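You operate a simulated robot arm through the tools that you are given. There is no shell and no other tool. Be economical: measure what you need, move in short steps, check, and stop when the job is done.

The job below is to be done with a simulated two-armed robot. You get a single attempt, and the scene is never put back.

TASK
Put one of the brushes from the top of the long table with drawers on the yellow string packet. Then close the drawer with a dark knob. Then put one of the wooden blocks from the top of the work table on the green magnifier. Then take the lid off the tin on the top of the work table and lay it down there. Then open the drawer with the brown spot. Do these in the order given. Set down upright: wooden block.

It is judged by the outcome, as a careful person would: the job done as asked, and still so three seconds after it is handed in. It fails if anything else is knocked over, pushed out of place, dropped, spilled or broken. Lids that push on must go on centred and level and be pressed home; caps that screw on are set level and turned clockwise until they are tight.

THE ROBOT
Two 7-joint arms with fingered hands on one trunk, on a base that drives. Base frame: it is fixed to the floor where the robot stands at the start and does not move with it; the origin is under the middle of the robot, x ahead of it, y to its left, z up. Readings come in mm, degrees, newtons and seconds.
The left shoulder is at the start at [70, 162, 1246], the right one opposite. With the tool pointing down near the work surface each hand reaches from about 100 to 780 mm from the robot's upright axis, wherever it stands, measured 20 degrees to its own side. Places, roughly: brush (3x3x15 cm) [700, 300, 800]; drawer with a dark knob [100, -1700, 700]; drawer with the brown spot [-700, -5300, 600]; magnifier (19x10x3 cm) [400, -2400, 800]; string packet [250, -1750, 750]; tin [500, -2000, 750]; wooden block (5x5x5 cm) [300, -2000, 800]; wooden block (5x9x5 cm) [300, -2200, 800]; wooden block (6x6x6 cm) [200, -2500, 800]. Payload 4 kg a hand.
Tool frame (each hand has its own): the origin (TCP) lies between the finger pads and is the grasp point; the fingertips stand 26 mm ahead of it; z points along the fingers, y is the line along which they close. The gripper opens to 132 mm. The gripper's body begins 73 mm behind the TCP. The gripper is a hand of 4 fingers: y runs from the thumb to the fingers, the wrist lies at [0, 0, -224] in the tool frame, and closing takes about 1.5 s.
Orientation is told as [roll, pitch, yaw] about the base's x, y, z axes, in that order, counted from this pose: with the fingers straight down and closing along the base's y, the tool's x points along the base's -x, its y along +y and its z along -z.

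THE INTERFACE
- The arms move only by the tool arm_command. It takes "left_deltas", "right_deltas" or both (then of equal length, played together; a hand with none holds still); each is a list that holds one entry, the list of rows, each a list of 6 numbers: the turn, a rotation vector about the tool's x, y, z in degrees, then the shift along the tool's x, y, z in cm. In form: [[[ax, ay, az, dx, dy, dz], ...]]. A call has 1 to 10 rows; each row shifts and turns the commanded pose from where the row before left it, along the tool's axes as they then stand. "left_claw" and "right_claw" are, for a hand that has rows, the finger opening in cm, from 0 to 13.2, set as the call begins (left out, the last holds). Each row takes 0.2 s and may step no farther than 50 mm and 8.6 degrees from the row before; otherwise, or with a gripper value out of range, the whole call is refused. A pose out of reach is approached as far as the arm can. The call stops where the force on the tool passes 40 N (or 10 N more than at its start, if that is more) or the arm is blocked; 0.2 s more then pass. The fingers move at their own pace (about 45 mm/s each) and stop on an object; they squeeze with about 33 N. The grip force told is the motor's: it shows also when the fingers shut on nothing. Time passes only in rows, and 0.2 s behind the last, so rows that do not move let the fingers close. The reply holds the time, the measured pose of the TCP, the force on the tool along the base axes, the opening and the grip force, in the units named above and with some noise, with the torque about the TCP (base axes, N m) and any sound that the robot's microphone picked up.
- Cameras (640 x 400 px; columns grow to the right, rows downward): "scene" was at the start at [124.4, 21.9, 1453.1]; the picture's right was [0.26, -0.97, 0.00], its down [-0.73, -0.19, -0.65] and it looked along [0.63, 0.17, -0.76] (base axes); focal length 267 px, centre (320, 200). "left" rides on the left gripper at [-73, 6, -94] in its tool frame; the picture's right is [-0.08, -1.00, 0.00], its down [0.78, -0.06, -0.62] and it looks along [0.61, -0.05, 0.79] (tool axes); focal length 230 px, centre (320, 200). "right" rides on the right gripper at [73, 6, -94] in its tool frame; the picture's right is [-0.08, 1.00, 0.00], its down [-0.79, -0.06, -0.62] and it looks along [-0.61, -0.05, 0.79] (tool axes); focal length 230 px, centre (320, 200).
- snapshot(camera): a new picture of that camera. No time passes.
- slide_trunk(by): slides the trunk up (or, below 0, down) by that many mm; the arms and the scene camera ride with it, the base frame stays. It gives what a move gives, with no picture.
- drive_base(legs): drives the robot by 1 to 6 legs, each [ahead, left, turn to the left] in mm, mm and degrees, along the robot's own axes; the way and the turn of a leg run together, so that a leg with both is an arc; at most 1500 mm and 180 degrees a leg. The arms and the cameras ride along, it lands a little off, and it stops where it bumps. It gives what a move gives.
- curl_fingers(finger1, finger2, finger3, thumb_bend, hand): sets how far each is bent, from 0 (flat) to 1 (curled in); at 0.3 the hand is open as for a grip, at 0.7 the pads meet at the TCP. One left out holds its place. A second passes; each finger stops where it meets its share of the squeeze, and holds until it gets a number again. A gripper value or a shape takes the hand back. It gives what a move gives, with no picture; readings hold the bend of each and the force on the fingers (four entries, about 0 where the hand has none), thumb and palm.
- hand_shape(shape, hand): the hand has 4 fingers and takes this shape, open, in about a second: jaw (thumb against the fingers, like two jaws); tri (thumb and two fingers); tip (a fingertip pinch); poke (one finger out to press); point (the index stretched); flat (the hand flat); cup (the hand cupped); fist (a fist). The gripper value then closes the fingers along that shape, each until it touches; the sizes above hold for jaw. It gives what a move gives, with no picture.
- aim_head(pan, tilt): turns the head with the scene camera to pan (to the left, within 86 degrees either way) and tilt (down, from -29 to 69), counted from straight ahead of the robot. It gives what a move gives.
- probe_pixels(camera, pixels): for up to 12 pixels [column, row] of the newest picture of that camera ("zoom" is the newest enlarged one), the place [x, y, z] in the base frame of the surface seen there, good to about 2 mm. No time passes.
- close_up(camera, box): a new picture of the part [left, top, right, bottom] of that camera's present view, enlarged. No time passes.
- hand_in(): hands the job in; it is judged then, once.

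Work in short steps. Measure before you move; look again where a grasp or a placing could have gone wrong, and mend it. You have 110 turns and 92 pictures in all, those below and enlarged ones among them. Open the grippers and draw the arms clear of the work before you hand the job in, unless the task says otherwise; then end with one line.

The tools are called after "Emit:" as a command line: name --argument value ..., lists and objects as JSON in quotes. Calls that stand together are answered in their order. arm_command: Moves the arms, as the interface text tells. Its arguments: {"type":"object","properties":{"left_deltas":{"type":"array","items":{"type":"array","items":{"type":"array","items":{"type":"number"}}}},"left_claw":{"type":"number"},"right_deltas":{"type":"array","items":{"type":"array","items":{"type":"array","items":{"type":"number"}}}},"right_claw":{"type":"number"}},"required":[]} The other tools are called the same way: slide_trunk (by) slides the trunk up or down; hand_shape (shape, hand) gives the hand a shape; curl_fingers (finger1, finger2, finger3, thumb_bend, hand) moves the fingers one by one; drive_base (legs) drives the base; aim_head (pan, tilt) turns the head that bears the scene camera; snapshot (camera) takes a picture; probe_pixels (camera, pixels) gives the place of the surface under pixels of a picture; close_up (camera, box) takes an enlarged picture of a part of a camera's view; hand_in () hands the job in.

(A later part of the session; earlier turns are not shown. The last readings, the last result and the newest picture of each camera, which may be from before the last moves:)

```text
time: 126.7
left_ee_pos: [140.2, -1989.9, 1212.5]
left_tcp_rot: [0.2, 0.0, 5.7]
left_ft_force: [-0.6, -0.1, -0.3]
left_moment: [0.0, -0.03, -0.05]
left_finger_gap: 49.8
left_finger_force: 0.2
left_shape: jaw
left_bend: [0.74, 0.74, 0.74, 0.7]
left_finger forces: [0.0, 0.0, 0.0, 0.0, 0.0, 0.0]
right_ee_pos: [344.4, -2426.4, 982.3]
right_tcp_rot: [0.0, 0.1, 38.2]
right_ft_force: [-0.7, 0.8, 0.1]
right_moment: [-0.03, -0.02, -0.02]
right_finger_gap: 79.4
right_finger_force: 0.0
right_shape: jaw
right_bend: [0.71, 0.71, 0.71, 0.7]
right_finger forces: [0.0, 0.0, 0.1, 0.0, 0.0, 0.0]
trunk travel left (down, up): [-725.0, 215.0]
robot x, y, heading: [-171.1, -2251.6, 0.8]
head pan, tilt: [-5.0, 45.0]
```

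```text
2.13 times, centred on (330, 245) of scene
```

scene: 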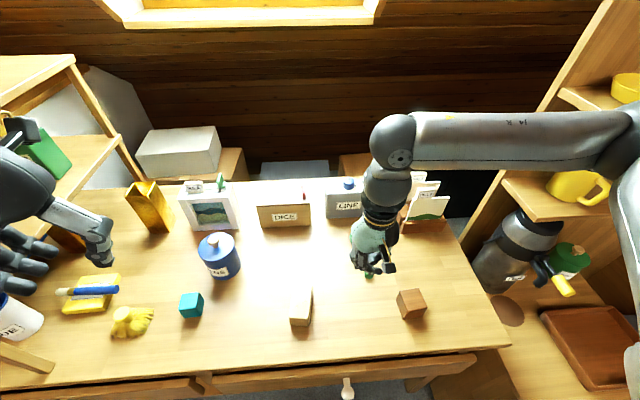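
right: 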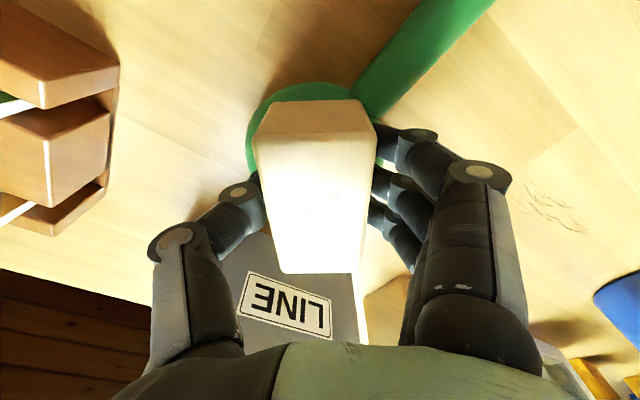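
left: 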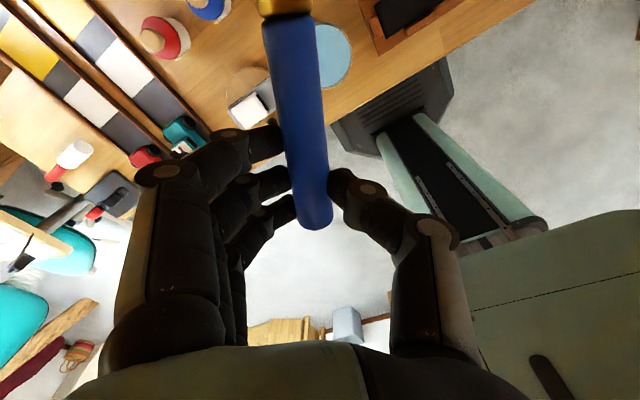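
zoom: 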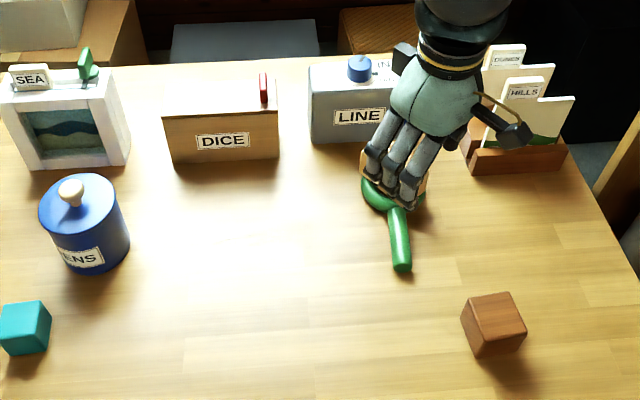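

The block seems placed. I pull the right hand back and bring the left hand above the PENS tin's knob at [390,-2006].

Emit:
arm_command --right_deltas '[[[0, 0, 0, 3.8, 3.0, 0], [0, 0, 0, 3.8, 3.0, 0], [0, 0, 0, 3.8, 3.0, 0], [0, 0, 0, 3.8, 3.0, 0], [0, 0, 0, 0, 0, 0], [0, 0, 0, 0, 0, 0], [0, 0, 0, 0, 0, 0], [0, 0, 0, 0, 0, 0], [0, 0, 0, 0, 0, 0], [0, 0, 0, 0, 0, 0]]]' --left_deltas '[[[0, 0, 0, -4.1, -0.66, 2], [0, 0, 0, -4.1, -0.66, 2], [0, 0, 0, -4.1, -0.66, 2], [0, 0, 0, -4.1, -0.66, 2], [0, 0, 0, -4.1, -0.66, 2], [0, 0, 0, -4.1, -0.66, 2], [0, 0, 0, 0, 0, 4.3], [0, 0, 0, 0, 0, 4.3], [0, 0, 0, 0, 0, 4.3], [0, 0, 0, 0, 0, 0]]]' --left_claw 6

Emit:
snapshot --camera "left"

Emit:
close_up --camera "scene" --box '[120, 130, 480, 330]'

```text
time: 128.9
left_ee_pos: [387.4, -2007.1, 961.5]
left_tcp_rot: [0.1, 0.1, 5.8]
left_ft_force: [0.2, -0.4, 0.5]
left_moment: [0.02, -0.01, 0.03]
left_finger_gap: 59.5
left_finger_force: 0.1
left_shape: jaw
left_bend: [0.73, 0.73, 0.73, 0.7]
left_finger forces: [0.0, 0.0, 0.0, 0.1, 0.0, 0.0]
right_ee_pos: [163.4, -2423.7, 983.0]
right_tcp_rot: [0.1, 0.0, 37.9]
right_ft_force: [0.4, 0.1, 0.3]
right_moment: [0.02, 0.01, -0.01]
right_finger_gap: 79.6
right_finger_force: 0.1
right_shape: jaw
right_bend: [0.71, 0.71, 0.71, 0.7]
right_finger forces: [0.0, 0.1, 0.0, 0.1, 0.0, 0.1]
right hand out of reach, approached as far as the arm can: row 4
trunk travel left (down, up): [-725.0, 215.0]
robot x, y, heading: [-171.3, -2255.9, 0.8]
head pan, tilt: [-5.0, 45.0]
```

```text
27 pictures are left
```

left: 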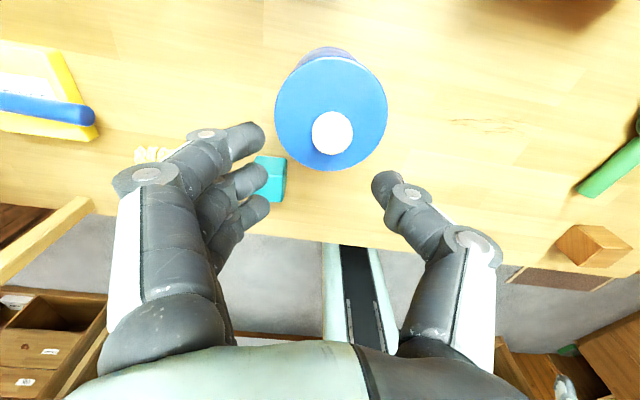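

```text
1.78 times, centred on (300, 230) of scene
```

zoom: 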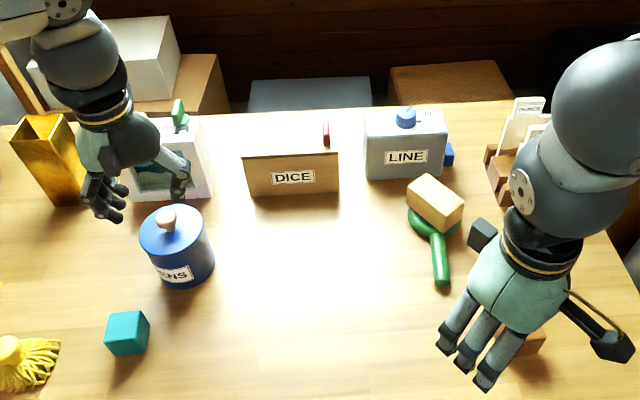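

The block sits on the ring. I probe the tin's knob and lid from the left camera.

Emit:
probe_pixels --camera "left" --pixels '[[332, 133], [314, 133], [350, 133], [290, 100], [375, 100], [330, 165], [330, 65], [332, 117]]'

Emit:
close_up --camera "scene" --box '[180, 220, 260, 300]'

Emit:
probe_pixels --camera "scene" --pixels '[[213, 253], [213, 246], [213, 262], [225, 270], [225, 290]]'

```text
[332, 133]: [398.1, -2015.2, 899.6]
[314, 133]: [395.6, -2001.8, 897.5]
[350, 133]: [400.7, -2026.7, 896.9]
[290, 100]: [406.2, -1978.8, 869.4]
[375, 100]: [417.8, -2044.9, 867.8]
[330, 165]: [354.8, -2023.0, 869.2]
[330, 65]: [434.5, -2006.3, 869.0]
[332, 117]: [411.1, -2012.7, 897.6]
```

```text
5.00 times, centred on (220, 260) of scene
```

zoom: 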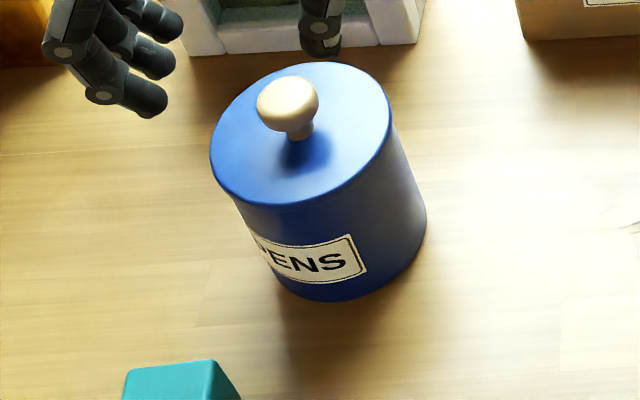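

```text
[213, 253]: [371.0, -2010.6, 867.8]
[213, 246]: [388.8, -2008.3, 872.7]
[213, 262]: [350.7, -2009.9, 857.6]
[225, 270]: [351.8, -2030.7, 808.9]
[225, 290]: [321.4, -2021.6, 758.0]
```

Knob centre is [398,-2014], head z≈880–899. I lower the left hand over it to TCP z≈898 and close.

Emit:
arm_command --left_deltas '[[[0, 0, 0, -1.0, -0.8, 2], [0, 0, 0, 0, 0, 2.5], [0, 0, 0, 0, 0, 1.8], [0, 0, 0, 0, 0, 0]]]'

Emit:
arm_command --left_deltas '[[[0, 0, 0, 0, 0, 0], [0, 0, 0, 0, 0, 0], [0, 0, 0, 0, 0, 0], [0, 0, 0, 0, 0, 0], [0, 0, 0, 0, 0, 0], [0, 0, 0, 0, 0, 0]]]' --left_claw 0

Emit:
snapshot --camera "left"

```text
time: 129.9
left_ee_pos: [399.1, -2011.2, 897.6]
left_tcp_rot: [0.2, 0.0, 5.6]
left_ft_force: [0.8, 0.0, 0.0]
left_moment: [0.0, 0.03, -0.02]
left_finger_gap: 59.1
left_finger_force: 0.1
left_shape: jaw
left_bend: [0.73, 0.73, 0.73, 0.7]
left_finger forces: [0.0, 0.0, 0.0, 0.1, 0.1, 0.0]
right_ee_pos: [163.2, -2424.3, 983.0]
right_tcp_rot: [0.0, 0.2, 38.1]
right_ft_force: [0.0, -0.2, 0.1]
right_moment: [0.0, 0.02, 0.02]
right_finger_gap: 79.4
right_finger_force: 0.1
right_shape: jaw
right_bend: [0.71, 0.71, 0.71, 0.7]
right_finger forces: [0.0, 0.0, 0.0, 0.0, 0.0, 0.0]
trunk travel left (down, up): [-725.0, 215.0]
robot x, y, heading: [-174.5, -2252.0, 0.4]
head pan, tilt: [-5.0, 45.0]
```

```text
time: 131.3
left_ee_pos: [400.2, -2010.7, 898.7]
left_tcp_rot: [0.2, 0.1, 5.7]
left_ft_force: [0.0, 0.0, -1.6]
left_moment: [0.06, 0.02, -0.01]
left_finger_gap: 8.5
left_finger_force: 33.5
left_shape: jaw
left_bend: [0.69, 0.72, 0.69, 0.72]
left_finger forces: [0.0, 11.3, 12.0, 0.0, 27.0, 0.0]
right_ee_pos: [164.1, -2425.2, 983.9]
right_tcp_rot: [0.1, 0.2, 38.0]
right_ft_force: [-0.3, -0.4, -0.7]
right_moment: [0.01, -0.02, -0.01]
right_finger_gap: 79.6
right_finger_force: 0.1
right_shape: jaw
right_bend: [0.71, 0.71, 0.71, 0.7]
right_finger forces: [0.0, 0.0, 0.0, 0.0, 0.0, 0.0]
trunk travel left (down, up): [-725.0, 215.0]
robot x, y, heading: [-172.7, -2254.4, 0.7]
head pan, tilt: [-5.0, 45.0]
```

```text
24 pictures are left
```

left: 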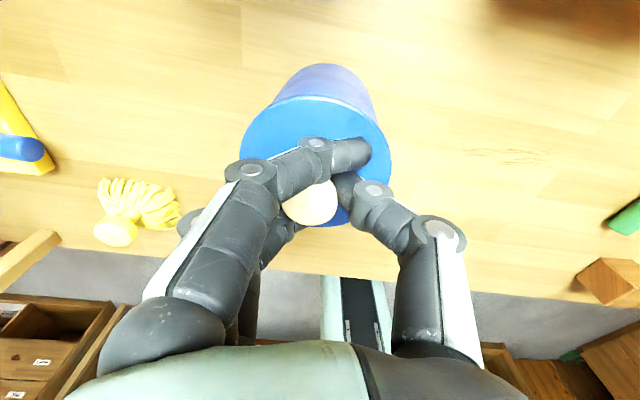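

The knob is held between thumb and fingers 2–3. I lift slowly 25 mm and look.

Emit:
arm_command --left_deltas '[[[0, 0, 0, 0, 0, -0.3], [0, 0, 0, 0, 0, -0.5], [0, 0, 0, 0, 0, -0.7], [0, 0, 0, 0, 0, -1.0], [0, 0, 0, 0, 0, 0]]]'

Emit:
close_up --camera "scene" --box '[160, 180, 290, 300]'

```text
time: 132.5
left_ee_pos: [399.3, -2011.6, 923.3]
left_tcp_rot: [0.1, 0.0, 5.7]
left_ft_force: [0.6, -0.5, -1.8]
left_moment: [0.01, 0.02, 0.0]
left_finger_gap: 8.3
left_finger_force: 33.4
left_shape: jaw
left_bend: [0.69, 0.72, 0.69, 0.72]
left_finger forces: [0.0, 11.6, 11.9, 0.1, 27.2, 0.0]
right_ee_pos: [163.4, -2423.8, 982.9]
right_tcp_rot: [0.0, 0.2, 38.1]
right_ft_force: [-0.2, 0.0, 0.4]
right_moment: [0.01, 0.03, -0.01]
right_finger_gap: 79.7
right_finger_force: 0.1
right_shape: jaw
right_bend: [0.71, 0.71, 0.71, 0.7]
right_finger forces: [0.0, 0.1, 0.0, 0.0, 0.0, 0.1]
trunk travel left (down, up): [-725.0, 215.0]
robot x, y, heading: [-171.5, -2255.5, 0.8]
head pan, tilt: [-5.0, 45.0]
```

```text
3.33 times, centred on (225, 240) of scene
```

zoom: 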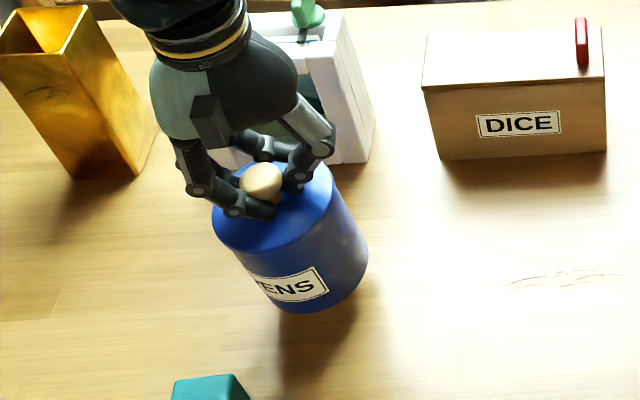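

The whole tin came up with the lid, so the lid is a snug fit. I set the tin back down, keeping the knob gripped, and turn the right hand to hold the tin's body.

Emit:
arm_command --left_deltas '[[[0, 0, 0, 0, 0, 0.8], [0, 0, 0, 0, 0, 0.8], [0, 0, 0, 0, 0, 0.6], [0, 0, 0, 0, 0, 0.25], [0, 0, 0, 0, 0, 0], [0, 0, 0, 0, 0, 0], [0, 0, 0, 0, 0, 0], [0, 0, 0, 0, 0, 0], [0, 0, 0, 0, 0, 0], [0, 0, 0, 0, 0, 0]]]' --right_deltas '[[[0, 0, -8.6, 0, 0, 0], [0, 0, -8.6, 0, 0, 0], [0, 0, -8.6, 0, 0, 0], [0, 0, -8.6, 0, 0, 0], [0, 0, -8.6, 0, 0, 0], [0, 0, -8.6, 0, 0, 0], [0, 0, 0, -4, 0, 0], [0, 0, 0, -4, 0, 0], [0, 0, 0, -4, 0, 0], [0, 0, 0, -4, 0, 0]]]' --right_claw 12.5

Emit:
arm_command --right_deltas '[[[0, -8.6, 0, 0, 0, 0], [0, -8.6, 0, 0, 0, 0], [0, -8.6, 0, 0, 0, 0], [0, -8.6, 0, 0, 0, 0], [0, -8.6, 0, 0, 0, 0], [0, -5, 0, 0, 0, 0], [0, 0, 0, 0, 0, 0]]]'

Emit:
snapshot --camera "scene"

```text
time: 134.7
left_ee_pos: [400.3, -2010.0, 899.5]
left_tcp_rot: [0.0, 0.0, 5.7]
left_ft_force: [0.0, 0.4, -2.1]
left_moment: [-0.03, 0.0, 0.0]
left_finger_gap: 8.4
left_finger_force: 33.3
left_shape: jaw
left_bend: [0.69, 0.72, 0.69, 0.72]
left_finger forces: [0.1, 11.5, 11.9, 0.0, 27.6, 0.0]
right_ee_pos: [164.2, -2260.9, 982.2]
right_tcp_rot: [0.1, 0.2, 89.7]
right_ft_force: [-0.4, 0.3, 0.4]
right_moment: [0.0, 0.01, 0.03]
right_finger_gap: 124.4
right_finger_force: 0.0
right_shape: jaw
right_bend: [0.41, 0.41, 0.41, 0.38]
right_finger forces: [0.0, 0.0, 0.0, 0.1, 0.0, 0.1]
trunk travel left (down, up): [-725.0, 215.0]
robot x, y, heading: [-178.2, -2256.3, 0.5]
head pan, tilt: [-5.0, 45.0]
```

```text
time: 136.3
left_ee_pos: [399.7, -2010.9, 898.3]
left_tcp_rot: [0.1, 0.1, 5.6]
left_ft_force: [-0.3, 0.4, -1.1]
left_moment: [0.0, 0.01, -0.02]
left_finger_gap: 8.1
left_finger_force: 32.6
left_shape: jaw
left_bend: [0.69, 0.72, 0.69, 0.72]
left_finger forces: [0.1, 11.6, 11.7, 0.0, 27.9, 0.0]
right_ee_pos: [164.4, -2262.1, 983.2]
right_tcp_rot: [0.0, -47.9, 89.6]
right_ft_force: [0.2, 0.7, 0.7]
right_moment: [0.03, 0.0, 0.02]
right_finger_gap: 125.0
right_finger_force: 0.0
right_shape: jaw
right_bend: [0.41, 0.41, 0.41, 0.38]
right_finger forces: [0.1, 0.1, 0.0, 0.1, 0.1, 0.1]
trunk travel left (down, up): [-725.0, 215.0]
robot x, y, heading: [-175.3, -2251.6, 1.0]
head pan, tilt: [-5.0, 45.0]
```

```text
22 pictures are left
```

scene: 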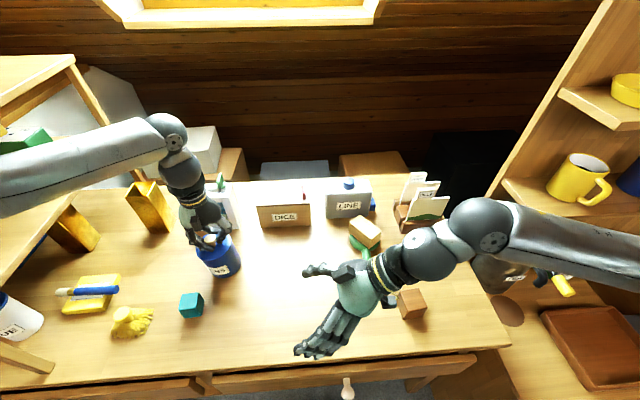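

The pose is good. I move to a pre-grasp point right of the tin at [396,-2114,892], fingers pointing at it.

Emit:
probe_pixels --camera "scene" --pixels '[[262, 220], [308, 222], [240, 215], [233, 262], [222, 275], [280, 200]]'

Emit:
arm_command --right_deltas '[[[0, 0, 0, -0.45, -3.3, 2.44], [0, 0, 0, -0.45, -3.3, 2.44], [0, 0, 0, -0.45, -3.3, 2.44], [0, 0, 0, -0.45, -3.3, 2.44], [0, 0, 0, -0.45, -3.3, 2.44], [0, 0, 0, -0.45, -3.3, 2.44], [0, 0, 0, -0.45, -3.3, 2.44], [0, 0, 0, 0, 0, 0]]]'

Emit:
snapshot --camera "right"

Emit:
close_up --camera "scene" --box '[140, 150, 420, 330]'

```text
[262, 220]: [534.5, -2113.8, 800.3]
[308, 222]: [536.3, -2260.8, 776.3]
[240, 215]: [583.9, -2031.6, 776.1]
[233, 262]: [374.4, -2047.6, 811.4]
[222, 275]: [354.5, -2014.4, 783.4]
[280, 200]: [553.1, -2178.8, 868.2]
```

```text
time: 138.1
left_ee_pos: [399.4, -2013.0, 899.7]
left_tcp_rot: [0.2, 0.0, 5.7]
left_ft_force: [-0.2, -0.6, -1.3]
left_moment: [0.05, 0.04, -0.03]
left_finger_gap: 8.6
left_finger_force: 32.8
left_shape: jaw
left_bend: [0.69, 0.72, 0.69, 0.72]
left_finger forces: [0.0, 11.6, 11.8, 0.0, 28.5, 0.0]
right_ee_pos: [395.9, -2116.7, 890.1]
right_tcp_rot: [0.0, -48.0, 89.7]
right_ft_force: [-0.3, -0.8, 0.2]
right_moment: [0.01, 0.01, 0.01]
right_finger_gap: 124.8
right_finger_force: 0.1
right_shape: jaw
right_bend: [0.41, 0.41, 0.41, 0.38]
right_finger forces: [0.1, 0.1, 0.1, 0.1, 0.0, 0.0]
trunk travel left (down, up): [-725.0, 215.0]
robot x, y, heading: [-173.8, -2254.1, 0.9]
head pan, tilt: [-5.0, 45.0]
```

```text
21 pictures are left
```

right: 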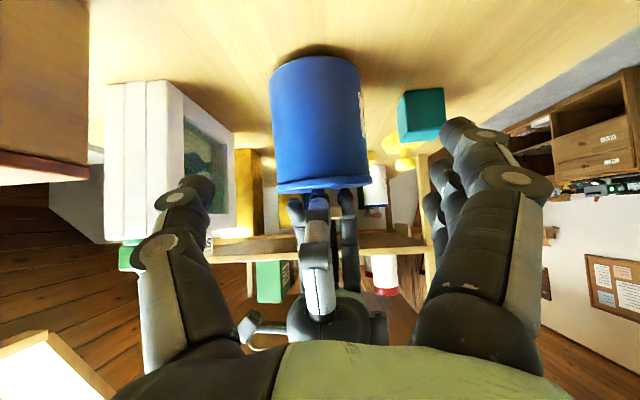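

```text
2.22 times, centred on (280, 240) of scene
```

zoom: 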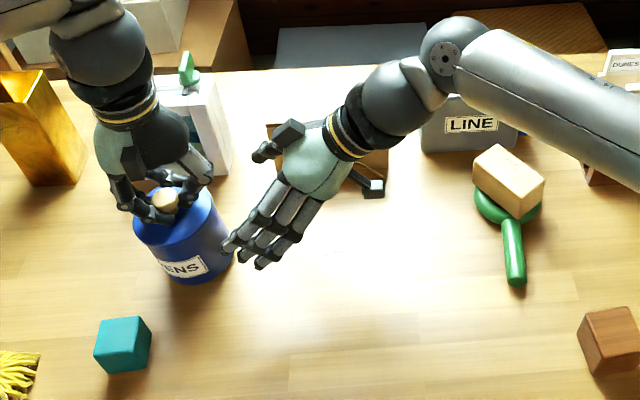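

Aligned on the tin (col 320). I check the SEA frame's nearness to the thumb path.

Emit:
probe_pixels --camera "right" --pixels '[[115, 150], [140, 100], [165, 100], [165, 180], [320, 120], [320, 180], [275, 120], [365, 120]]'

```text
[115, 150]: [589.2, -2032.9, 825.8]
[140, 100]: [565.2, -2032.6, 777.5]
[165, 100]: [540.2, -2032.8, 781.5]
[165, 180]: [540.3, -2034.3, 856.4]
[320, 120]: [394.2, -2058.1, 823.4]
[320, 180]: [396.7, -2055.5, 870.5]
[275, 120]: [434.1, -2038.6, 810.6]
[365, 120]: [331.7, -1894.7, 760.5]
```

Clear. I advance along the fingers to [396,-2030,812] and close on the tin body.

Emit:
arm_command --right_deltas '[[[0, 0, 0, 0, 0, 4], [0, 0, 0, 0, 0, 4], [0, 0, 0, 0, 0, 2.5], [0, 0, 0, 0, 0, 1], [0, 0, 0, 0, 0, 0]]]'

Emit:
arm_command --right_deltas '[[[0, 0, 0, 0, 0, 0], [0, 0, 0, 0, 0, 0], [0, 0, 0, 0, 0, 0], [0, 0, 0, 0, 0, 0], [0, 0, 0, 0, 0, 0], [0, 0, 0, 0, 0, 0]]]' --right_claw 6

Emit:
snapshot --camera "right"

```text
time: 139.3
left_ee_pos: [400.5, -2010.2, 899.5]
left_tcp_rot: [0.2, 0.0, 5.8]
left_ft_force: [0.2, -0.9, -1.4]
left_moment: [0.0, 0.0, 0.0]
left_finger_gap: 8.2
left_finger_force: 33.1
left_shape: jaw
left_bend: [0.69, 0.72, 0.69, 0.72]
left_finger forces: [0.0, 11.6, 11.8, 0.1, 28.6, 0.1]
right_ee_pos: [395.6, -2032.0, 812.8]
right_tcp_rot: [0.0, -48.0, 89.7]
right_ft_force: [-0.3, -0.4, 0.3]
right_moment: [0.0, 0.01, 0.03]
right_finger_gap: 124.9
right_finger_force: 0.1
right_shape: jaw
right_bend: [0.41, 0.41, 0.41, 0.38]
right_finger forces: [0.0, 0.0, 0.0, 0.1, 0.0, 0.0]
trunk travel left (down, up): [-725.0, 215.0]
robot x, y, heading: [-171.9, -2254.7, 0.8]
head pan, tilt: [-5.0, 45.0]
```

```text
time: 140.7
left_ee_pos: [400.0, -2012.2, 900.0]
left_tcp_rot: [0.1, 0.1, 5.7]
left_ft_force: [-3.2, -0.8, -0.2]
left_moment: [-0.05, 0.15, -0.04]
left_finger_gap: 8.4
left_finger_force: 32.8
left_shape: jaw
left_bend: [0.69, 0.72, 0.69, 0.72]
left_finger forces: [0.0, 12.0, 12.2, 0.0, 28.3, 0.0]
right_ee_pos: [396.8, -2031.9, 813.5]
right_tcp_rot: [0.0, -47.9, 89.6]
right_ft_force: [2.7, -0.7, -1.1]
right_moment: [-0.04, 0.15, -0.01]
right_finger_gap: 82.2
right_finger_force: 32.4
right_shape: jaw
right_bend: [0.72, 0.71, 0.7, 0.68]
right_finger forces: [9.6, 9.4, 9.2, 0.0, 31.3, 0.0]
trunk travel left (down, up): [-725.0, 215.0]
robot x, y, heading: [-173.5, -2250.5, 0.7]
head pan, tilt: [-5.0, 45.0]
```

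```text
19 pictures are left
```

right: 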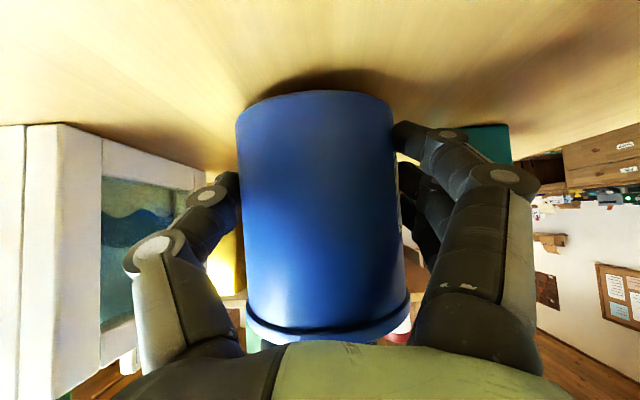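

The body is held (gap 82 mm, 32 N). I pull the lid up slowly with the left hand.

Emit:
arm_command --left_deltas '[[[0, 0, 0, 0, 0, -0.3], [0, 0, 0, 0, 0, -0.3], [0, 0, 0, 0, 0, -0.4], [0, 0, 0, 0, 0, -0.5], [0, 0, 0, 0, 0, 0]]]'

Emit:
snapshot --camera "right"

```text
time: 141.9
left_ee_pos: [399.5, -2011.6, 914.7]
left_tcp_rot: [0.2, 0.1, 5.7]
left_ft_force: [0.0, 0.8, -0.4]
left_moment: [0.02, 0.0, 0.04]
left_finger_gap: 8.2
left_finger_force: 32.9
left_shape: jaw
left_bend: [0.69, 0.72, 0.69, 0.72]
left_finger forces: [0.0, 11.7, 12.2, 0.1, 29.7, 0.0]
right_ee_pos: [396.5, -2032.2, 812.4]
right_tcp_rot: [0.1, -47.8, 89.7]
right_ft_force: [-0.1, 0.5, -0.5]
right_moment: [-0.02, 0.02, 0.0]
right_finger_gap: 82.3
right_finger_force: 33.1
right_shape: jaw
right_bend: [0.72, 0.71, 0.7, 0.68]
right_finger forces: [10.3, 10.2, 10.4, 0.1, 30.8, 0.1]
trunk travel left (down, up): [-725.0, 215.0]
robot x, y, heading: [-174.3, -2253.1, 0.6]
head pan, tilt: [-5.0, 45.0]
heard: snap
```

```text
18 pictures are left
```

right: 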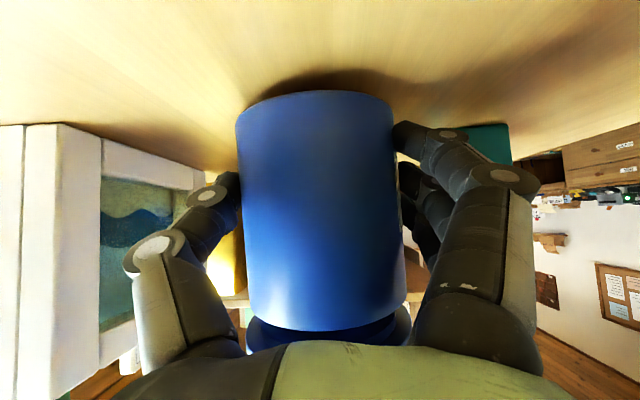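

A snap: the lid is off. I lift it clear, then open the right hand and withdraw it along its axis.

Emit:
arm_command --left_deltas '[[[0, 0, 0, 0, 0, -2], [0, 0, 0, 0, 0, -4], [0, 0, 0, 0, 0, -4], [0, 0, 0, 0, 0, 0]]]'

Emit:
arm_command --right_deltas '[[[0, 0, 0, 0.06, 0, 0.06], [0, 0, 0, 0, 0, 0]]]'

Emit:
arm_command --right_deltas '[[[0, 0, 0, 0, 0, 0], [0, 0, 0, 0, 0, 0], [0, 0, 0, 0, 0, 0], [0, 0, 0, 0, 0, 0], [0, 0, 0, 0, 0, -2], [0, 0, 0, 0, 0, -4], [0, 0, 0, 0, 0, -4], [0, 0, 0, 0, 0, -4], [0, 0, 0, 0, 0, -4], [0, 0, 0, 0, 0, -4]]]' --right_claw 12.5

Emit:
snapshot --camera "scene"

```text
time: 142.9
left_ee_pos: [401.3, -2011.2, 1013.4]
left_tcp_rot: [0.1, 0.1, 5.7]
left_ft_force: [0.2, -0.3, -0.2]
left_moment: [0.01, 0.0, -0.03]
left_finger_gap: 8.2
left_finger_force: 32.4
left_shape: jaw
left_bend: [0.69, 0.72, 0.69, 0.72]
left_finger forces: [0.1, 11.8, 12.0, 0.0, 29.3, 0.0]
right_ee_pos: [396.7, -2032.6, 812.9]
right_tcp_rot: [0.2, -47.9, 89.6]
right_ft_force: [-0.5, 0.1, -0.6]
right_moment: [0.01, -0.03, -0.02]
right_finger_gap: 82.3
right_finger_force: 33.2
right_shape: jaw
right_bend: [0.72, 0.71, 0.7, 0.68]
right_finger forces: [10.3, 10.2, 10.3, 0.1, 30.8, 0.0]
trunk travel left (down, up): [-725.0, 215.0]
robot x, y, heading: [-175.7, -2255.2, 0.7]
head pan, tilt: [-5.0, 45.0]
```

```text
time: 143.5
left_ee_pos: [401.8, -2010.8, 1014.0]
left_tcp_rot: [0.1, 0.2, 5.7]
left_ft_force: [-1.0, 0.2, -0.9]
left_moment: [0.01, -0.01, -0.01]
left_finger_gap: 8.2
left_finger_force: 33.4
left_shape: jaw
left_bend: [0.69, 0.72, 0.69, 0.72]
left_finger forces: [0.1, 11.8, 12.2, 0.0, 29.5, 0.0]
right_ee_pos: [395.0, -2031.2, 811.7]
right_tcp_rot: [0.2, -47.9, 89.6]
right_ft_force: [0.9, -0.1, -0.5]
right_moment: [0.01, -0.01, -0.03]
right_finger_gap: 82.2
right_finger_force: 33.1
right_shape: jaw
right_bend: [0.72, 0.71, 0.7, 0.68]
right_finger forces: [10.3, 10.2, 10.4, 0.0, 30.7, 0.0]
trunk travel left (down, up): [-725.0, 215.0]
robot x, y, heading: [-173.5, -2249.0, 0.7]
head pan, tilt: [-5.0, 45.0]
```

```text
time: 145.7
left_ee_pos: [400.4, -2012.7, 1015.3]
left_tcp_rot: [0.1, 0.0, 5.7]
left_ft_force: [-0.8, -0.3, -0.9]
left_moment: [0.03, -0.03, 0.01]
left_finger_gap: 8.0
left_finger_force: 33.3
left_shape: jaw
left_bend: [0.69, 0.72, 0.69, 0.72]
left_finger forces: [0.0, 11.7, 12.1, 0.0, 29.6, 0.1]
right_ee_pos: [395.3, -2193.8, 960.6]
right_tcp_rot: [0.0, -48.0, 89.7]
right_ft_force: [0.2, 0.4, 0.1]
right_moment: [0.01, 0.0, 0.0]
right_finger_gap: 125.0
right_finger_force: 0.0
right_shape: jaw
right_bend: [0.41, 0.41, 0.41, 0.38]
right_finger forces: [0.1, 0.1, 0.0, 0.0, 0.0, 0.0]
trunk travel left (down, up): [-725.0, 215.0]
robot x, y, heading: [-172.4, -2254.8, 0.6]
head pan, tilt: [-5.0, 45.0]
```

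```text
17 pictures are left
```

scene: 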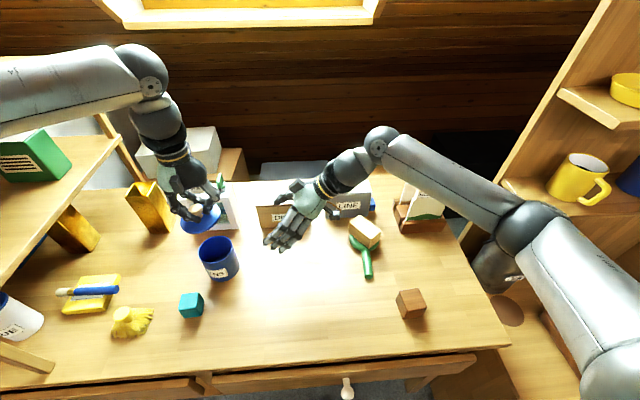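

The tin stands open. I move the right hand away and upright, and carry the lid toward the free spot at [240,-2110].

Emit:
arm_command --left_deltas '[[[0, 0, 0, 4.2, -2.05, 0], [0, 0, 0, 4.2, -2.05, 0], [0, 0, 0, 4.2, -2.05, 0], [0, 0, 0, 4.2, -2.05, 0], [0, 0, 0, 0, 0, 4], [0, 0, 0, 0, 0, 4], [0, 0, 0, 0, 0, 4], [0, 0, 0, 0, 0, 4], [0, 0, 0, 0, 0, 0], [0, 0, 0, 0, 0, 0]]]' --right_deltas '[[[0, 0, 0, 2.5, 0, -2.8], [0, 0, 0, 2.5, 0, -2.8], [0, 0, 0, 2.5, 0, -2.8], [0, 0, 0, 2.5, 0, -2.8], [0, 8, 0, 0, 0, 0], [0, 8, 0, 0, 0, 0], [0, 8, 0, 0, 0, 0], [0, 8, 0, 0, 0, 0], [0, 8, 0, 0, 0, 0], [0, 8, 0, 0, 0, 0]]]'

Emit:
close_up --camera "scene" --box '[150, 200, 440, 380]'

```text
time: 147.9
left_ee_pos: [241.0, -2111.4, 853.4]
left_tcp_rot: [0.1, 0.2, 5.6]
left_ft_force: [0.1, 0.8, -0.2]
left_moment: [-0.03, -0.03, 0.01]
left_finger_gap: 7.4
left_finger_force: 33.0
left_shape: jaw
left_bend: [0.69, 0.72, 0.7, 0.73]
left_finger forces: [0.0, 20.2, 8.1, 0.1, 31.1, 0.1]
right_ee_pos: [393.6, -2343.2, 961.0]
right_tcp_rot: [0.0, 0.4, 89.6]
right_ft_force: [0.1, 0.1, 0.1]
right_moment: [-0.04, 0.01, 0.02]
right_finger_gap: 124.8
right_finger_force: 0.0
right_shape: jaw
right_bend: [0.41, 0.41, 0.41, 0.38]
right_finger forces: [0.0, 0.0, 0.0, 0.1, 0.0, 0.0]
trunk travel left (down, up): [-725.0, 215.0]
robot x, y, heading: [-172.4, -2257.4, 1.0]
head pan, tilt: [-5.0, 45.0]
```

```text
2.21 times, centred on (295, 290) of scene
```

zoom: 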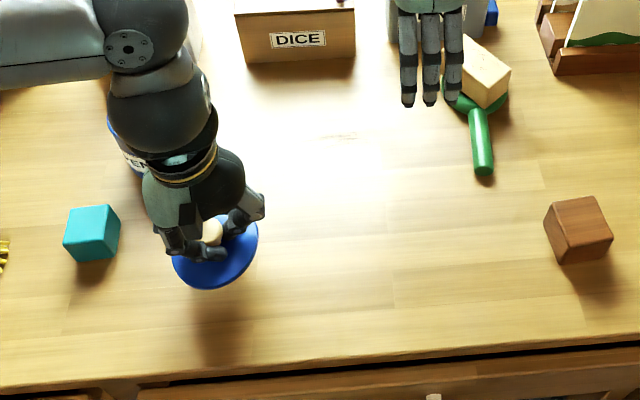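

The lid is above a clear spot. I lower in small steps until contact.

Emit:
arm_command --left_deltas '[[[0, 0, 0, 0, 0, 1], [0, 0, 0, 0, 0, 0.8], [0, 0, 0, 0, 0, 0.5], [0, 0, 0, 0, 0, 0.3], [0, 0, 0, 0, 0, 0.3], [0, 0, 0, 0, 0, 0]]]'

Emit:
snapshot --camera "left"

Emit:
close_up --camera "scene" --box '[200, 270, 300, 350]'

```text
time: 149.3
left_ee_pos: [240.8, -2108.9, 824.7]
left_tcp_rot: [0.2, 0.0, 5.7]
left_ft_force: [0.3, 0.1, -0.4]
left_moment: [0.0, -0.02, -0.03]
left_finger_gap: 7.4
left_finger_force: 33.0
left_shape: jaw
left_bend: [0.69, 0.72, 0.7, 0.73]
left_finger forces: [0.1, 20.3, 8.1, 0.0, 31.3, 0.0]
right_ee_pos: [393.9, -2343.9, 961.5]
right_tcp_rot: [0.0, 0.1, 89.6]
right_ft_force: [-0.1, 0.0, -0.2]
right_moment: [-0.03, -0.02, -0.02]
right_finger_gap: 124.8
right_finger_force: 0.0
right_shape: jaw
right_bend: [0.41, 0.41, 0.41, 0.38]
right_finger forces: [0.0, 0.0, 0.0, 0.1, 0.0, 0.0]
trunk travel left (down, up): [-725.0, 215.0]
robot x, y, heading: [-175.0, -2253.6, 0.7]
head pan, tilt: [-5.0, 45.0]
```

```text
15 pictures are left
```

left: 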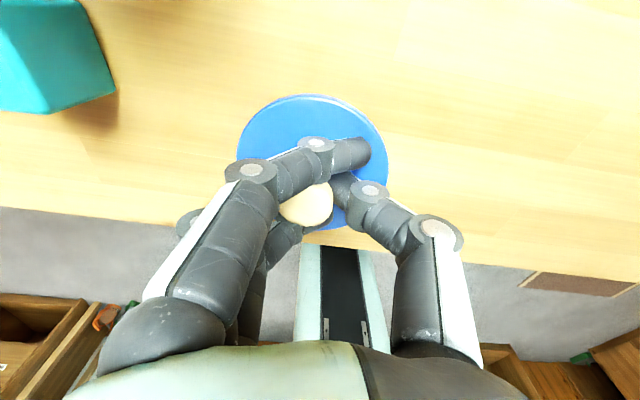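

```text
5.00 times, centred on (250, 310) of scene
```

zoom: 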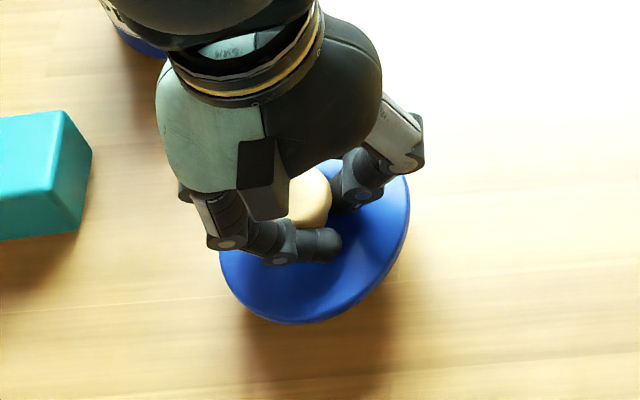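

The lid is tilted slightly; I lower until an edge touches.

Emit:
arm_command --left_deltas '[[[0, 0, 0, 0, 0, 0.4], [0, 0, 0, 0, 0, 0.3], [0, 0, 0, 0, 0, 0.3], [0, 0, 0, 0, 0, 0]]]'

```text
time: 150.3
left_ee_pos: [241.1, -2109.3, 815.7]
left_tcp_rot: [0.1, 0.1, 5.7]
left_ft_force: [0.5, 0.2, -0.1]
left_moment: [0.0, 0.01, 0.01]
left_finger_gap: 6.3
left_finger_force: 33.0
left_shape: jaw
left_bend: [0.69, 0.72, 0.71, 0.73]
left_finger forces: [0.0, 27.7, 5.1, 0.0, 29.3, 0.0]
right_ee_pos: [394.1, -2345.0, 961.7]
right_tcp_rot: [0.0, 0.1, 89.7]
right_ft_force: [1.0, 0.1, 0.3]
right_moment: [0.01, 0.01, 0.01]
right_finger_gap: 124.7
right_finger_force: 0.1
right_shape: jaw
right_bend: [0.41, 0.41, 0.41, 0.38]
right_finger forces: [0.0, 0.0, 0.0, 0.1, 0.0, 0.0]
trunk travel left (down, up): [-725.0, 215.0]
robot x, y, heading: [-169.9, -2253.4, 0.7]
head pan, tilt: [-5.0, 45.0]
```

Emit:
arm_command --left_deltas '[[[0, 0, 0, 0, 0, 0.3], [0, 0, 0, 0, 0, 0.3], [0, 0, 0, 0, 0, 0.2], [0, 0, 0, 0, 0, 0]]]'

Emit:
close_up --camera "scene" --box '[200, 270, 300, 350]'

```text
time: 151.3
left_ee_pos: [240.3, -2109.5, 806.4]
left_tcp_rot: [0.2, 0.1, 5.7]
left_ft_force: [0.7, 0.0, -0.5]
left_moment: [0.01, 0.0, -0.03]
left_finger_gap: 6.2
left_finger_force: 33.2
left_shape: jaw
left_bend: [0.69, 0.72, 0.71, 0.73]
left_finger forces: [0.1, 28.2, 5.2, 0.0, 28.9, 0.0]
right_ee_pos: [394.4, -2345.1, 961.1]
right_tcp_rot: [0.1, 0.1, 89.7]
right_ft_force: [0.3, 0.4, -0.2]
right_moment: [0.01, -0.02, 0.0]
right_finger_gap: 124.8
right_finger_force: 0.0
right_shape: jaw
right_bend: [0.41, 0.41, 0.41, 0.38]
right_finger forces: [0.0, 0.0, 0.0, 0.0, 0.1, 0.0]
trunk travel left (down, up): [-725.0, 215.0]
robot x, y, heading: [-173.6, -2251.8, 0.8]
head pan, tilt: [-5.0, 45.0]
```

```text
5.00 times, centred on (250, 310) of scene
```

zoom: 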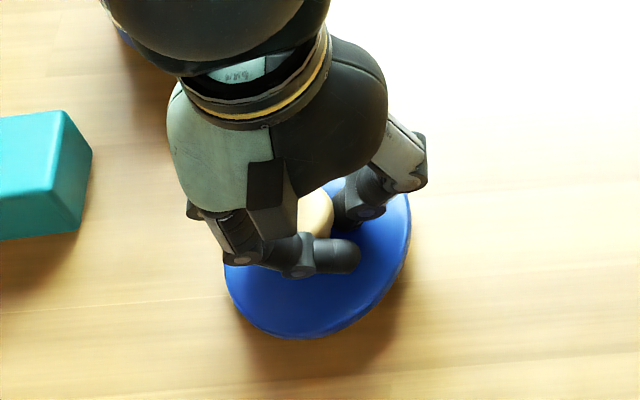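

Nearly down. I go on 3 mm at a time until contact.

Emit:
arm_command --left_deltas '[[[0, 0, 0, 0, 0, 0.3], [0, 0, 0, 0, 0, 0.25], [0, 0, 0, 0, 0, 0]]]'

```text
time: 152.1
left_ee_pos: [241.6, -2109.1, 800.6]
left_tcp_rot: [0.1, 0.0, 5.7]
left_ft_force: [-0.5, -0.1, -0.6]
left_moment: [0.01, 0.02, 0.05]
left_finger_gap: 6.2
left_finger_force: 33.5
left_shape: jaw
left_bend: [0.69, 0.72, 0.71, 0.73]
left_finger forces: [0.1, 28.0, 5.2, 0.0, 29.0, 0.1]
right_ee_pos: [394.5, -2343.5, 960.9]
right_tcp_rot: [0.0, 0.1, 89.7]
right_ft_force: [0.1, 0.2, -0.6]
right_moment: [-0.03, -0.02, 0.0]
right_finger_gap: 124.6
right_finger_force: 0.0
right_shape: jaw
right_bend: [0.41, 0.41, 0.41, 0.38]
right_finger forces: [0.1, 0.0, 0.1, 0.0, 0.0, 0.1]
trunk travel left (down, up): [-725.0, 215.0]
robot x, y, heading: [-171.3, -2253.7, 0.6]
head pan, tilt: [-5.0, 45.0]
```

Emit:
arm_command --left_deltas '[[[0, 0, 0, 0, 0, 0.25], [0, 0, 0, 0, 0, 0.2], [0, 0, 0, 0, 0, 0.2], [0, 0, 0, 0, 0, 0]]]'

```text
time: 153.1
left_ee_pos: [240.4, -2108.7, 796.0]
left_tcp_rot: [0.1, -0.1, 5.7]
left_ft_force: [0.2, -0.5, 12.5]
left_moment: [0.63, 0.09, 0.02]
left_finger_gap: 6.8
left_finger_force: 32.8
left_shape: jaw
left_bend: [0.69, 0.73, 0.71, 0.73]
left_finger forces: [0.0, 32.5, 4.8, 0.0, 33.0, 0.0]
right_ee_pos: [393.7, -2345.5, 962.0]
right_tcp_rot: [0.0, 0.1, 89.7]
right_ft_force: [0.3, -0.5, 0.5]
right_moment: [0.0, 0.0, -0.02]
right_finger_gap: 125.0
right_finger_force: 0.1
right_shape: jaw
right_bend: [0.41, 0.41, 0.41, 0.38]
right_finger forces: [0.0, 0.0, 0.1, 0.1, 0.1, 0.0]
trunk travel left (down, up): [-725.0, 215.0]
robot x, y, heading: [-171.7, -2253.6, 0.5]
head pan, tilt: [-5.0, 45.0]
```

Contact (12 N). I open the left hand and rise.

Emit:
arm_command --left_deltas '[[[0, 0, 0, 0, 0, -0.1], [0, 0, 0, 0, 0, 0], [0, 0, 0, 0, 0, 0], [0, 0, 0, 0, 0, 0], [0, 0, 0, 0, 0, 0], [0, 0, 0, 0, 0, -2], [0, 0, 0, 0, 0, -4], [0, 0, 0, 0, 0, -4.5], [0, 0, 0, 0, 0, -4.5], [0, 0, 0, 3, 0, -3]]]' --left_claw 7

Emit:
snapshot --camera "scene"

```text
time: 155.3
left_ee_pos: [210.7, -2111.8, 976.1]
left_tcp_rot: [0.2, 0.1, 5.7]
left_ft_force: [-0.3, 0.8, -0.2]
left_moment: [0.01, 0.01, 0.02]
left_finger_gap: 69.2
left_finger_force: 0.1
left_shape: jaw
left_bend: [0.72, 0.72, 0.72, 0.7]
left_finger forces: [0.1, 0.1, 0.0, 0.0, 0.0, 0.1]
right_ee_pos: [392.9, -2344.9, 961.7]
right_tcp_rot: [0.0, 0.1, 89.6]
right_ft_force: [0.3, -0.6, 0.3]
right_moment: [-0.01, -0.01, -0.01]
right_finger_gap: 125.0
right_finger_force: 0.0
right_shape: jaw
right_bend: [0.41, 0.41, 0.41, 0.38]
right_finger forces: [0.0, 0.0, 0.1, 0.1, 0.0, 0.0]
trunk travel left (down, up): [-725.0, 215.0]
robot x, y, heading: [-172.3, -2255.7, 0.8]
head pan, tilt: [-5.0, 45.0]
```

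```text
12 pictures are left
```

scene: 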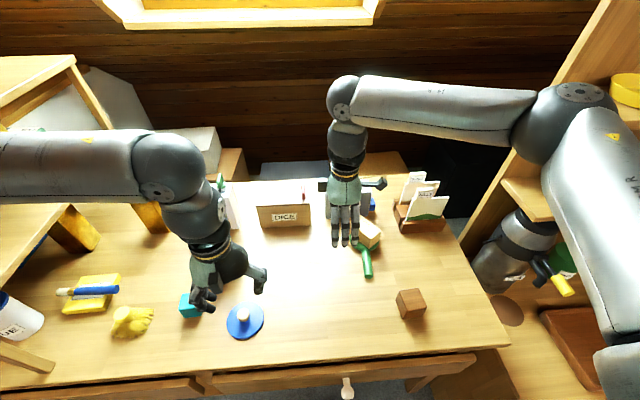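

The lid lies on the table and the tin stands open. I draw both arms in, then back away.

Emit:
arm_command --left_deltas '[[[0, 0, 0, 0, 0, -4], [0, 0, 0, 0, 0, -4], [0, 0, 0, 0, 0, -4], [0, 0, 0, 0, 0, -4], [0, 0, 0, 2, 0, 0], [0, 0, 0, 2, 0, 0], [0, 0, 0, 0, 0, 0], [0, 0, 0, 0, 0, 0], [0, 0, 0, 0, 0, 0], [0, 0, 0, 0, 0, 0]]]' --right_deltas '[[[0, 0, 0, 0, 0, -4], [0, 0, 0, 0, 0, -4], [0, 0, 0, 0, 0, -4], [0, 0, 0, 0, 4, 0], [0, 0, 0, 0, 4, 0], [0, 0, 0, 0, 4, 0], [0, 0, 0, 0, 4, 0], [0, 0, 8.5, 0, 0, 0], [0, 0, 8.5, 0, 0, 0], [0, 0, 8.5, 0, 0, 0]]]' --right_claw 0

Emit:
drive_base --legs '[[-650, 0, 0], [0, 0, -90]]'

Emit:
arm_command --right_deltas '[[[0, 0, 8.5, 0, 0, 0], [0, 0, 8.5, 0, 0, 0], [0, 0, 8.5, 0, 0, 0], [0, 0, 8.5, 0, 0, 0], [0, 0, 8.5, 0, 0, 0], [0, 0, 8.5, 0, 0, 0], [0, 0, 8.5, 0, 0, 0], [0, 0, 4, 0, 0, 0]]]'

Emit:
aim_head --pan 0 --tilt 20

Emit:
snapshot --camera "scene"

```text
time: 157.5
left_ee_pos: [170.1, -2115.0, 1137.7]
left_tcp_rot: [0.2, -0.1, 5.6]
left_ft_force: [-0.4, 0.7, -0.1]
left_moment: [-0.02, 0.0, 0.0]
left_finger_gap: 69.4
left_finger_force: 0.0
left_shape: jaw
left_bend: [0.72, 0.72, 0.72, 0.7]
left_finger forces: [0.1, 0.2, 0.0, 0.0, 0.1, 0.0]
right_ee_pos: [233.2, -2343.8, 1081.5]
right_tcp_rot: [0.0, 0.1, 64.0]
right_ft_force: [0.0, -0.6, 0.0]
right_moment: [0.02, -0.02, -0.01]
right_finger_gap: 0.1
right_finger_force: 33.3
right_shape: jaw
right_bend: [0.69, 0.57, 0.69, 0.67]
right_finger forces: [0.1, 0.0, 0.0, 0.1, 0.0, 0.0]
trunk travel left (down, up): [-725.0, 215.0]
robot x, y, heading: [-174.3, -2255.4, 0.7]
head pan, tilt: [-5.0, 45.0]
```

```text
time: 165.0
left_ee_pos: [-690.7, -2604.5, 1136.6]
left_tcp_rot: [0.1, 0.0, -83.5]
left_ft_force: [-0.2, 0.6, -0.4]
left_moment: [-0.03, 0.01, -0.02]
left_finger_gap: 69.5
left_finger_force: 0.2
left_shape: jaw
left_bend: [0.72, 0.72, 0.72, 0.7]
left_finger forces: [0.0, 0.0, 0.1, 0.0, 0.0, 0.0]
right_ee_pos: [-917.0, -2671.8, 1082.0]
right_tcp_rot: [0.0, 0.2, -24.9]
right_ft_force: [0.4, -0.7, -0.1]
right_moment: [-0.01, -0.01, 0.0]
right_finger_gap: 0.0
right_finger_force: 33.1
right_shape: jaw
right_bend: [0.69, 0.57, 0.69, 0.67]
right_finger forces: [0.0, 0.0, 0.0, 0.0, 0.0, 0.0]
trunk travel left (down, up): [-725.0, 215.0]
robot x, y, heading: [-834.9, -2265.3, -88.7]
head pan, tilt: [-5.0, 45.0]
```

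```text
time: 166.8
left_ee_pos: [-690.1, -2605.9, 1138.0]
left_tcp_rot: [0.2, 0.0, -83.5]
left_ft_force: [0.4, -0.5, 0.0]
left_moment: [0.01, 0.04, -0.01]
left_finger_gap: 69.2
left_finger_force: 0.0
left_shape: jaw
left_bend: [0.72, 0.72, 0.72, 0.7]
left_finger forces: [0.0, 0.1, 0.0, 0.0, 0.1, 0.1]
right_ee_pos: [-917.3, -2670.9, 1082.1]
right_tcp_rot: [-0.1, 0.0, -88.6]
right_ft_force: [0.0, 0.0, 0.2]
right_moment: [-0.02, 0.0, 0.02]
right_finger_gap: 0.0
right_finger_force: 32.5
right_shape: jaw
right_bend: [0.69, 0.57, 0.69, 0.67]
right_finger forces: [0.1, 0.1, 0.0, 0.0, 0.1, 0.0]
trunk travel left (down, up): [-725.0, 215.0]
robot x, y, heading: [-833.9, -2266.9, -88.6]
head pan, tilt: [-5.0, 45.0]
```

```text
time: 167.7
left_ee_pos: [-690.9, -2605.8, 1137.8]
left_tcp_rot: [0.1, 0.0, -83.4]
left_ft_force: [-0.3, -0.4, -0.4]
left_moment: [0.02, 0.0, 0.02]
left_finger_gap: 69.3
left_finger_force: 0.0
left_shape: jaw
left_bend: [0.72, 0.72, 0.72, 0.7]
left_finger forces: [0.0, 0.0, 0.0, 0.0, 0.0, 0.0]
right_ee_pos: [-915.8, -2673.7, 1082.9]
right_tcp_rot: [-0.1, 0.0, -88.4]
right_ft_force: [-0.2, -0.2, 0.3]
right_moment: [0.0, -0.01, 0.0]
right_finger_gap: 0.0
right_finger_force: 32.9
right_shape: jaw
right_bend: [0.69, 0.57, 0.69, 0.67]
right_finger forces: [0.0, 0.0, 0.0, 0.0, 0.0, 0.0]
trunk travel left (down, up): [-725.0, 215.0]
robot x, y, heading: [-831.1, -2265.8, -88.4]
head pan, tilt: [0.0, 20.0]
```

```text
11 pictures are left
```

scene: 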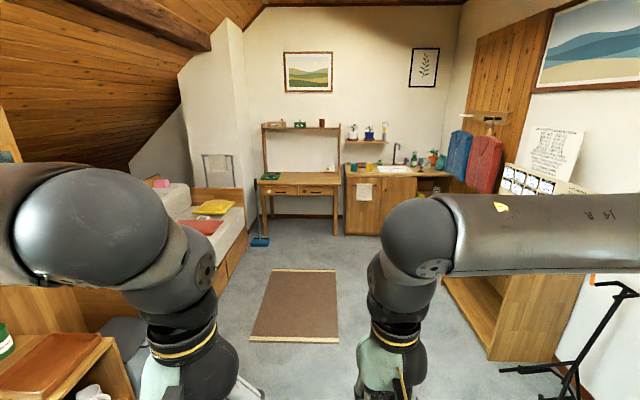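

The far desk has two drawers at (283,190) and (318,190). I probe and zoom on them.

Emit:
close_up --camera "scene" --box '[250, 160, 350, 222]'

Emit:
probe_pixels --camera "scene" --pixels '[[283, 190], [318, 190], [265, 190], [338, 186], [345, 228], [290, 335], [245, 240], [490, 345], [300, 180]]'

```text
6.40 times, centred on (300, 191) of scene
```

zoom: 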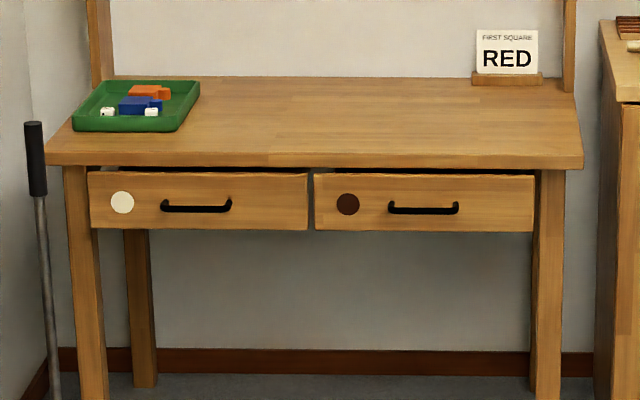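

```text
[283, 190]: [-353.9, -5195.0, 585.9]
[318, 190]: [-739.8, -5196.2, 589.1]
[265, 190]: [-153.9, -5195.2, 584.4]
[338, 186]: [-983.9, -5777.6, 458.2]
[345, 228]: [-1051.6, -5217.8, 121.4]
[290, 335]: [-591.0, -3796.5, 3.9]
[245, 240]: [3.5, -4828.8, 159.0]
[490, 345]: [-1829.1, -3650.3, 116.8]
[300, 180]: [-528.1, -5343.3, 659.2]
```

The brown-spot drawer is the right one with a black bar handle near x≈-720. I probe the handle and the rug's corners.

Emit:
probe_pixels --camera "zoom" --pixels '[[424, 210], [395, 209], [454, 209], [424, 185], [424, 225], [348, 204]]'

Emit:
probe_pixels --camera "scene" --pixels '[[275, 271], [334, 271], [338, 340], [252, 340], [350, 300], [240, 300]]'

```text
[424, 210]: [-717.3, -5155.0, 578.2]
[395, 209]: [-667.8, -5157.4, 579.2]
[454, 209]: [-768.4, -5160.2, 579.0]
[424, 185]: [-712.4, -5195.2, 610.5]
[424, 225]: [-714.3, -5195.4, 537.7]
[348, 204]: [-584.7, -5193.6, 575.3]
```

```text
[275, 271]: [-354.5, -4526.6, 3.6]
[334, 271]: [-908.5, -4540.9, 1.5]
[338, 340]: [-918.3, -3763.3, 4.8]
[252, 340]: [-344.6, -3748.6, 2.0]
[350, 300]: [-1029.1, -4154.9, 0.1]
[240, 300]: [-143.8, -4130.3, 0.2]
```

Handle bar: centre [-717,-5157,578], 100 mm wide, standing 38 mm off the front. I drive up to about [-620,-4560] facing it.

Emit:
drive_base --legs '[[1150, 75, -1.6], [1140, 75, 0]]'

Emit:
slide_trunk --by -430

```text
time: 179.1
left_ee_pos: [-556.8, -4924.2, 1138.4]
left_tcp_rot: [0.3, -0.1, -85.9]
left_ft_force: [1.2, 0.1, 0.1]
left_moment: [-0.04, 0.0, 0.01]
left_finger_gap: 69.4
left_finger_force: 0.0
left_shape: jaw
left_bend: [0.72, 0.72, 0.72, 0.7]
left_finger forces: [0.1, 0.1, 0.0, 0.0, 0.0, 0.0]
right_ee_pos: [-784.9, -4980.0, 1083.1]
right_tcp_rot: [-0.1, 0.0, -91.0]
right_ft_force: [-0.6, 0.2, -0.3]
right_moment: [0.01, 0.0, 0.01]
right_finger_gap: 0.0
right_finger_force: 32.8
right_shape: jaw
right_bend: [0.69, 0.57, 0.69, 0.67]
right_finger forces: [0.1, 0.0, 0.0, 0.1, 0.0, 0.1]
trunk travel left (down, up): [-725.0, 215.0]
robot x, y, heading: [-680.4, -4577.4, -91.1]
head pan, tilt: [0.0, 20.0]
```

```text
refused: -430 is not a number from -400 to 400
```

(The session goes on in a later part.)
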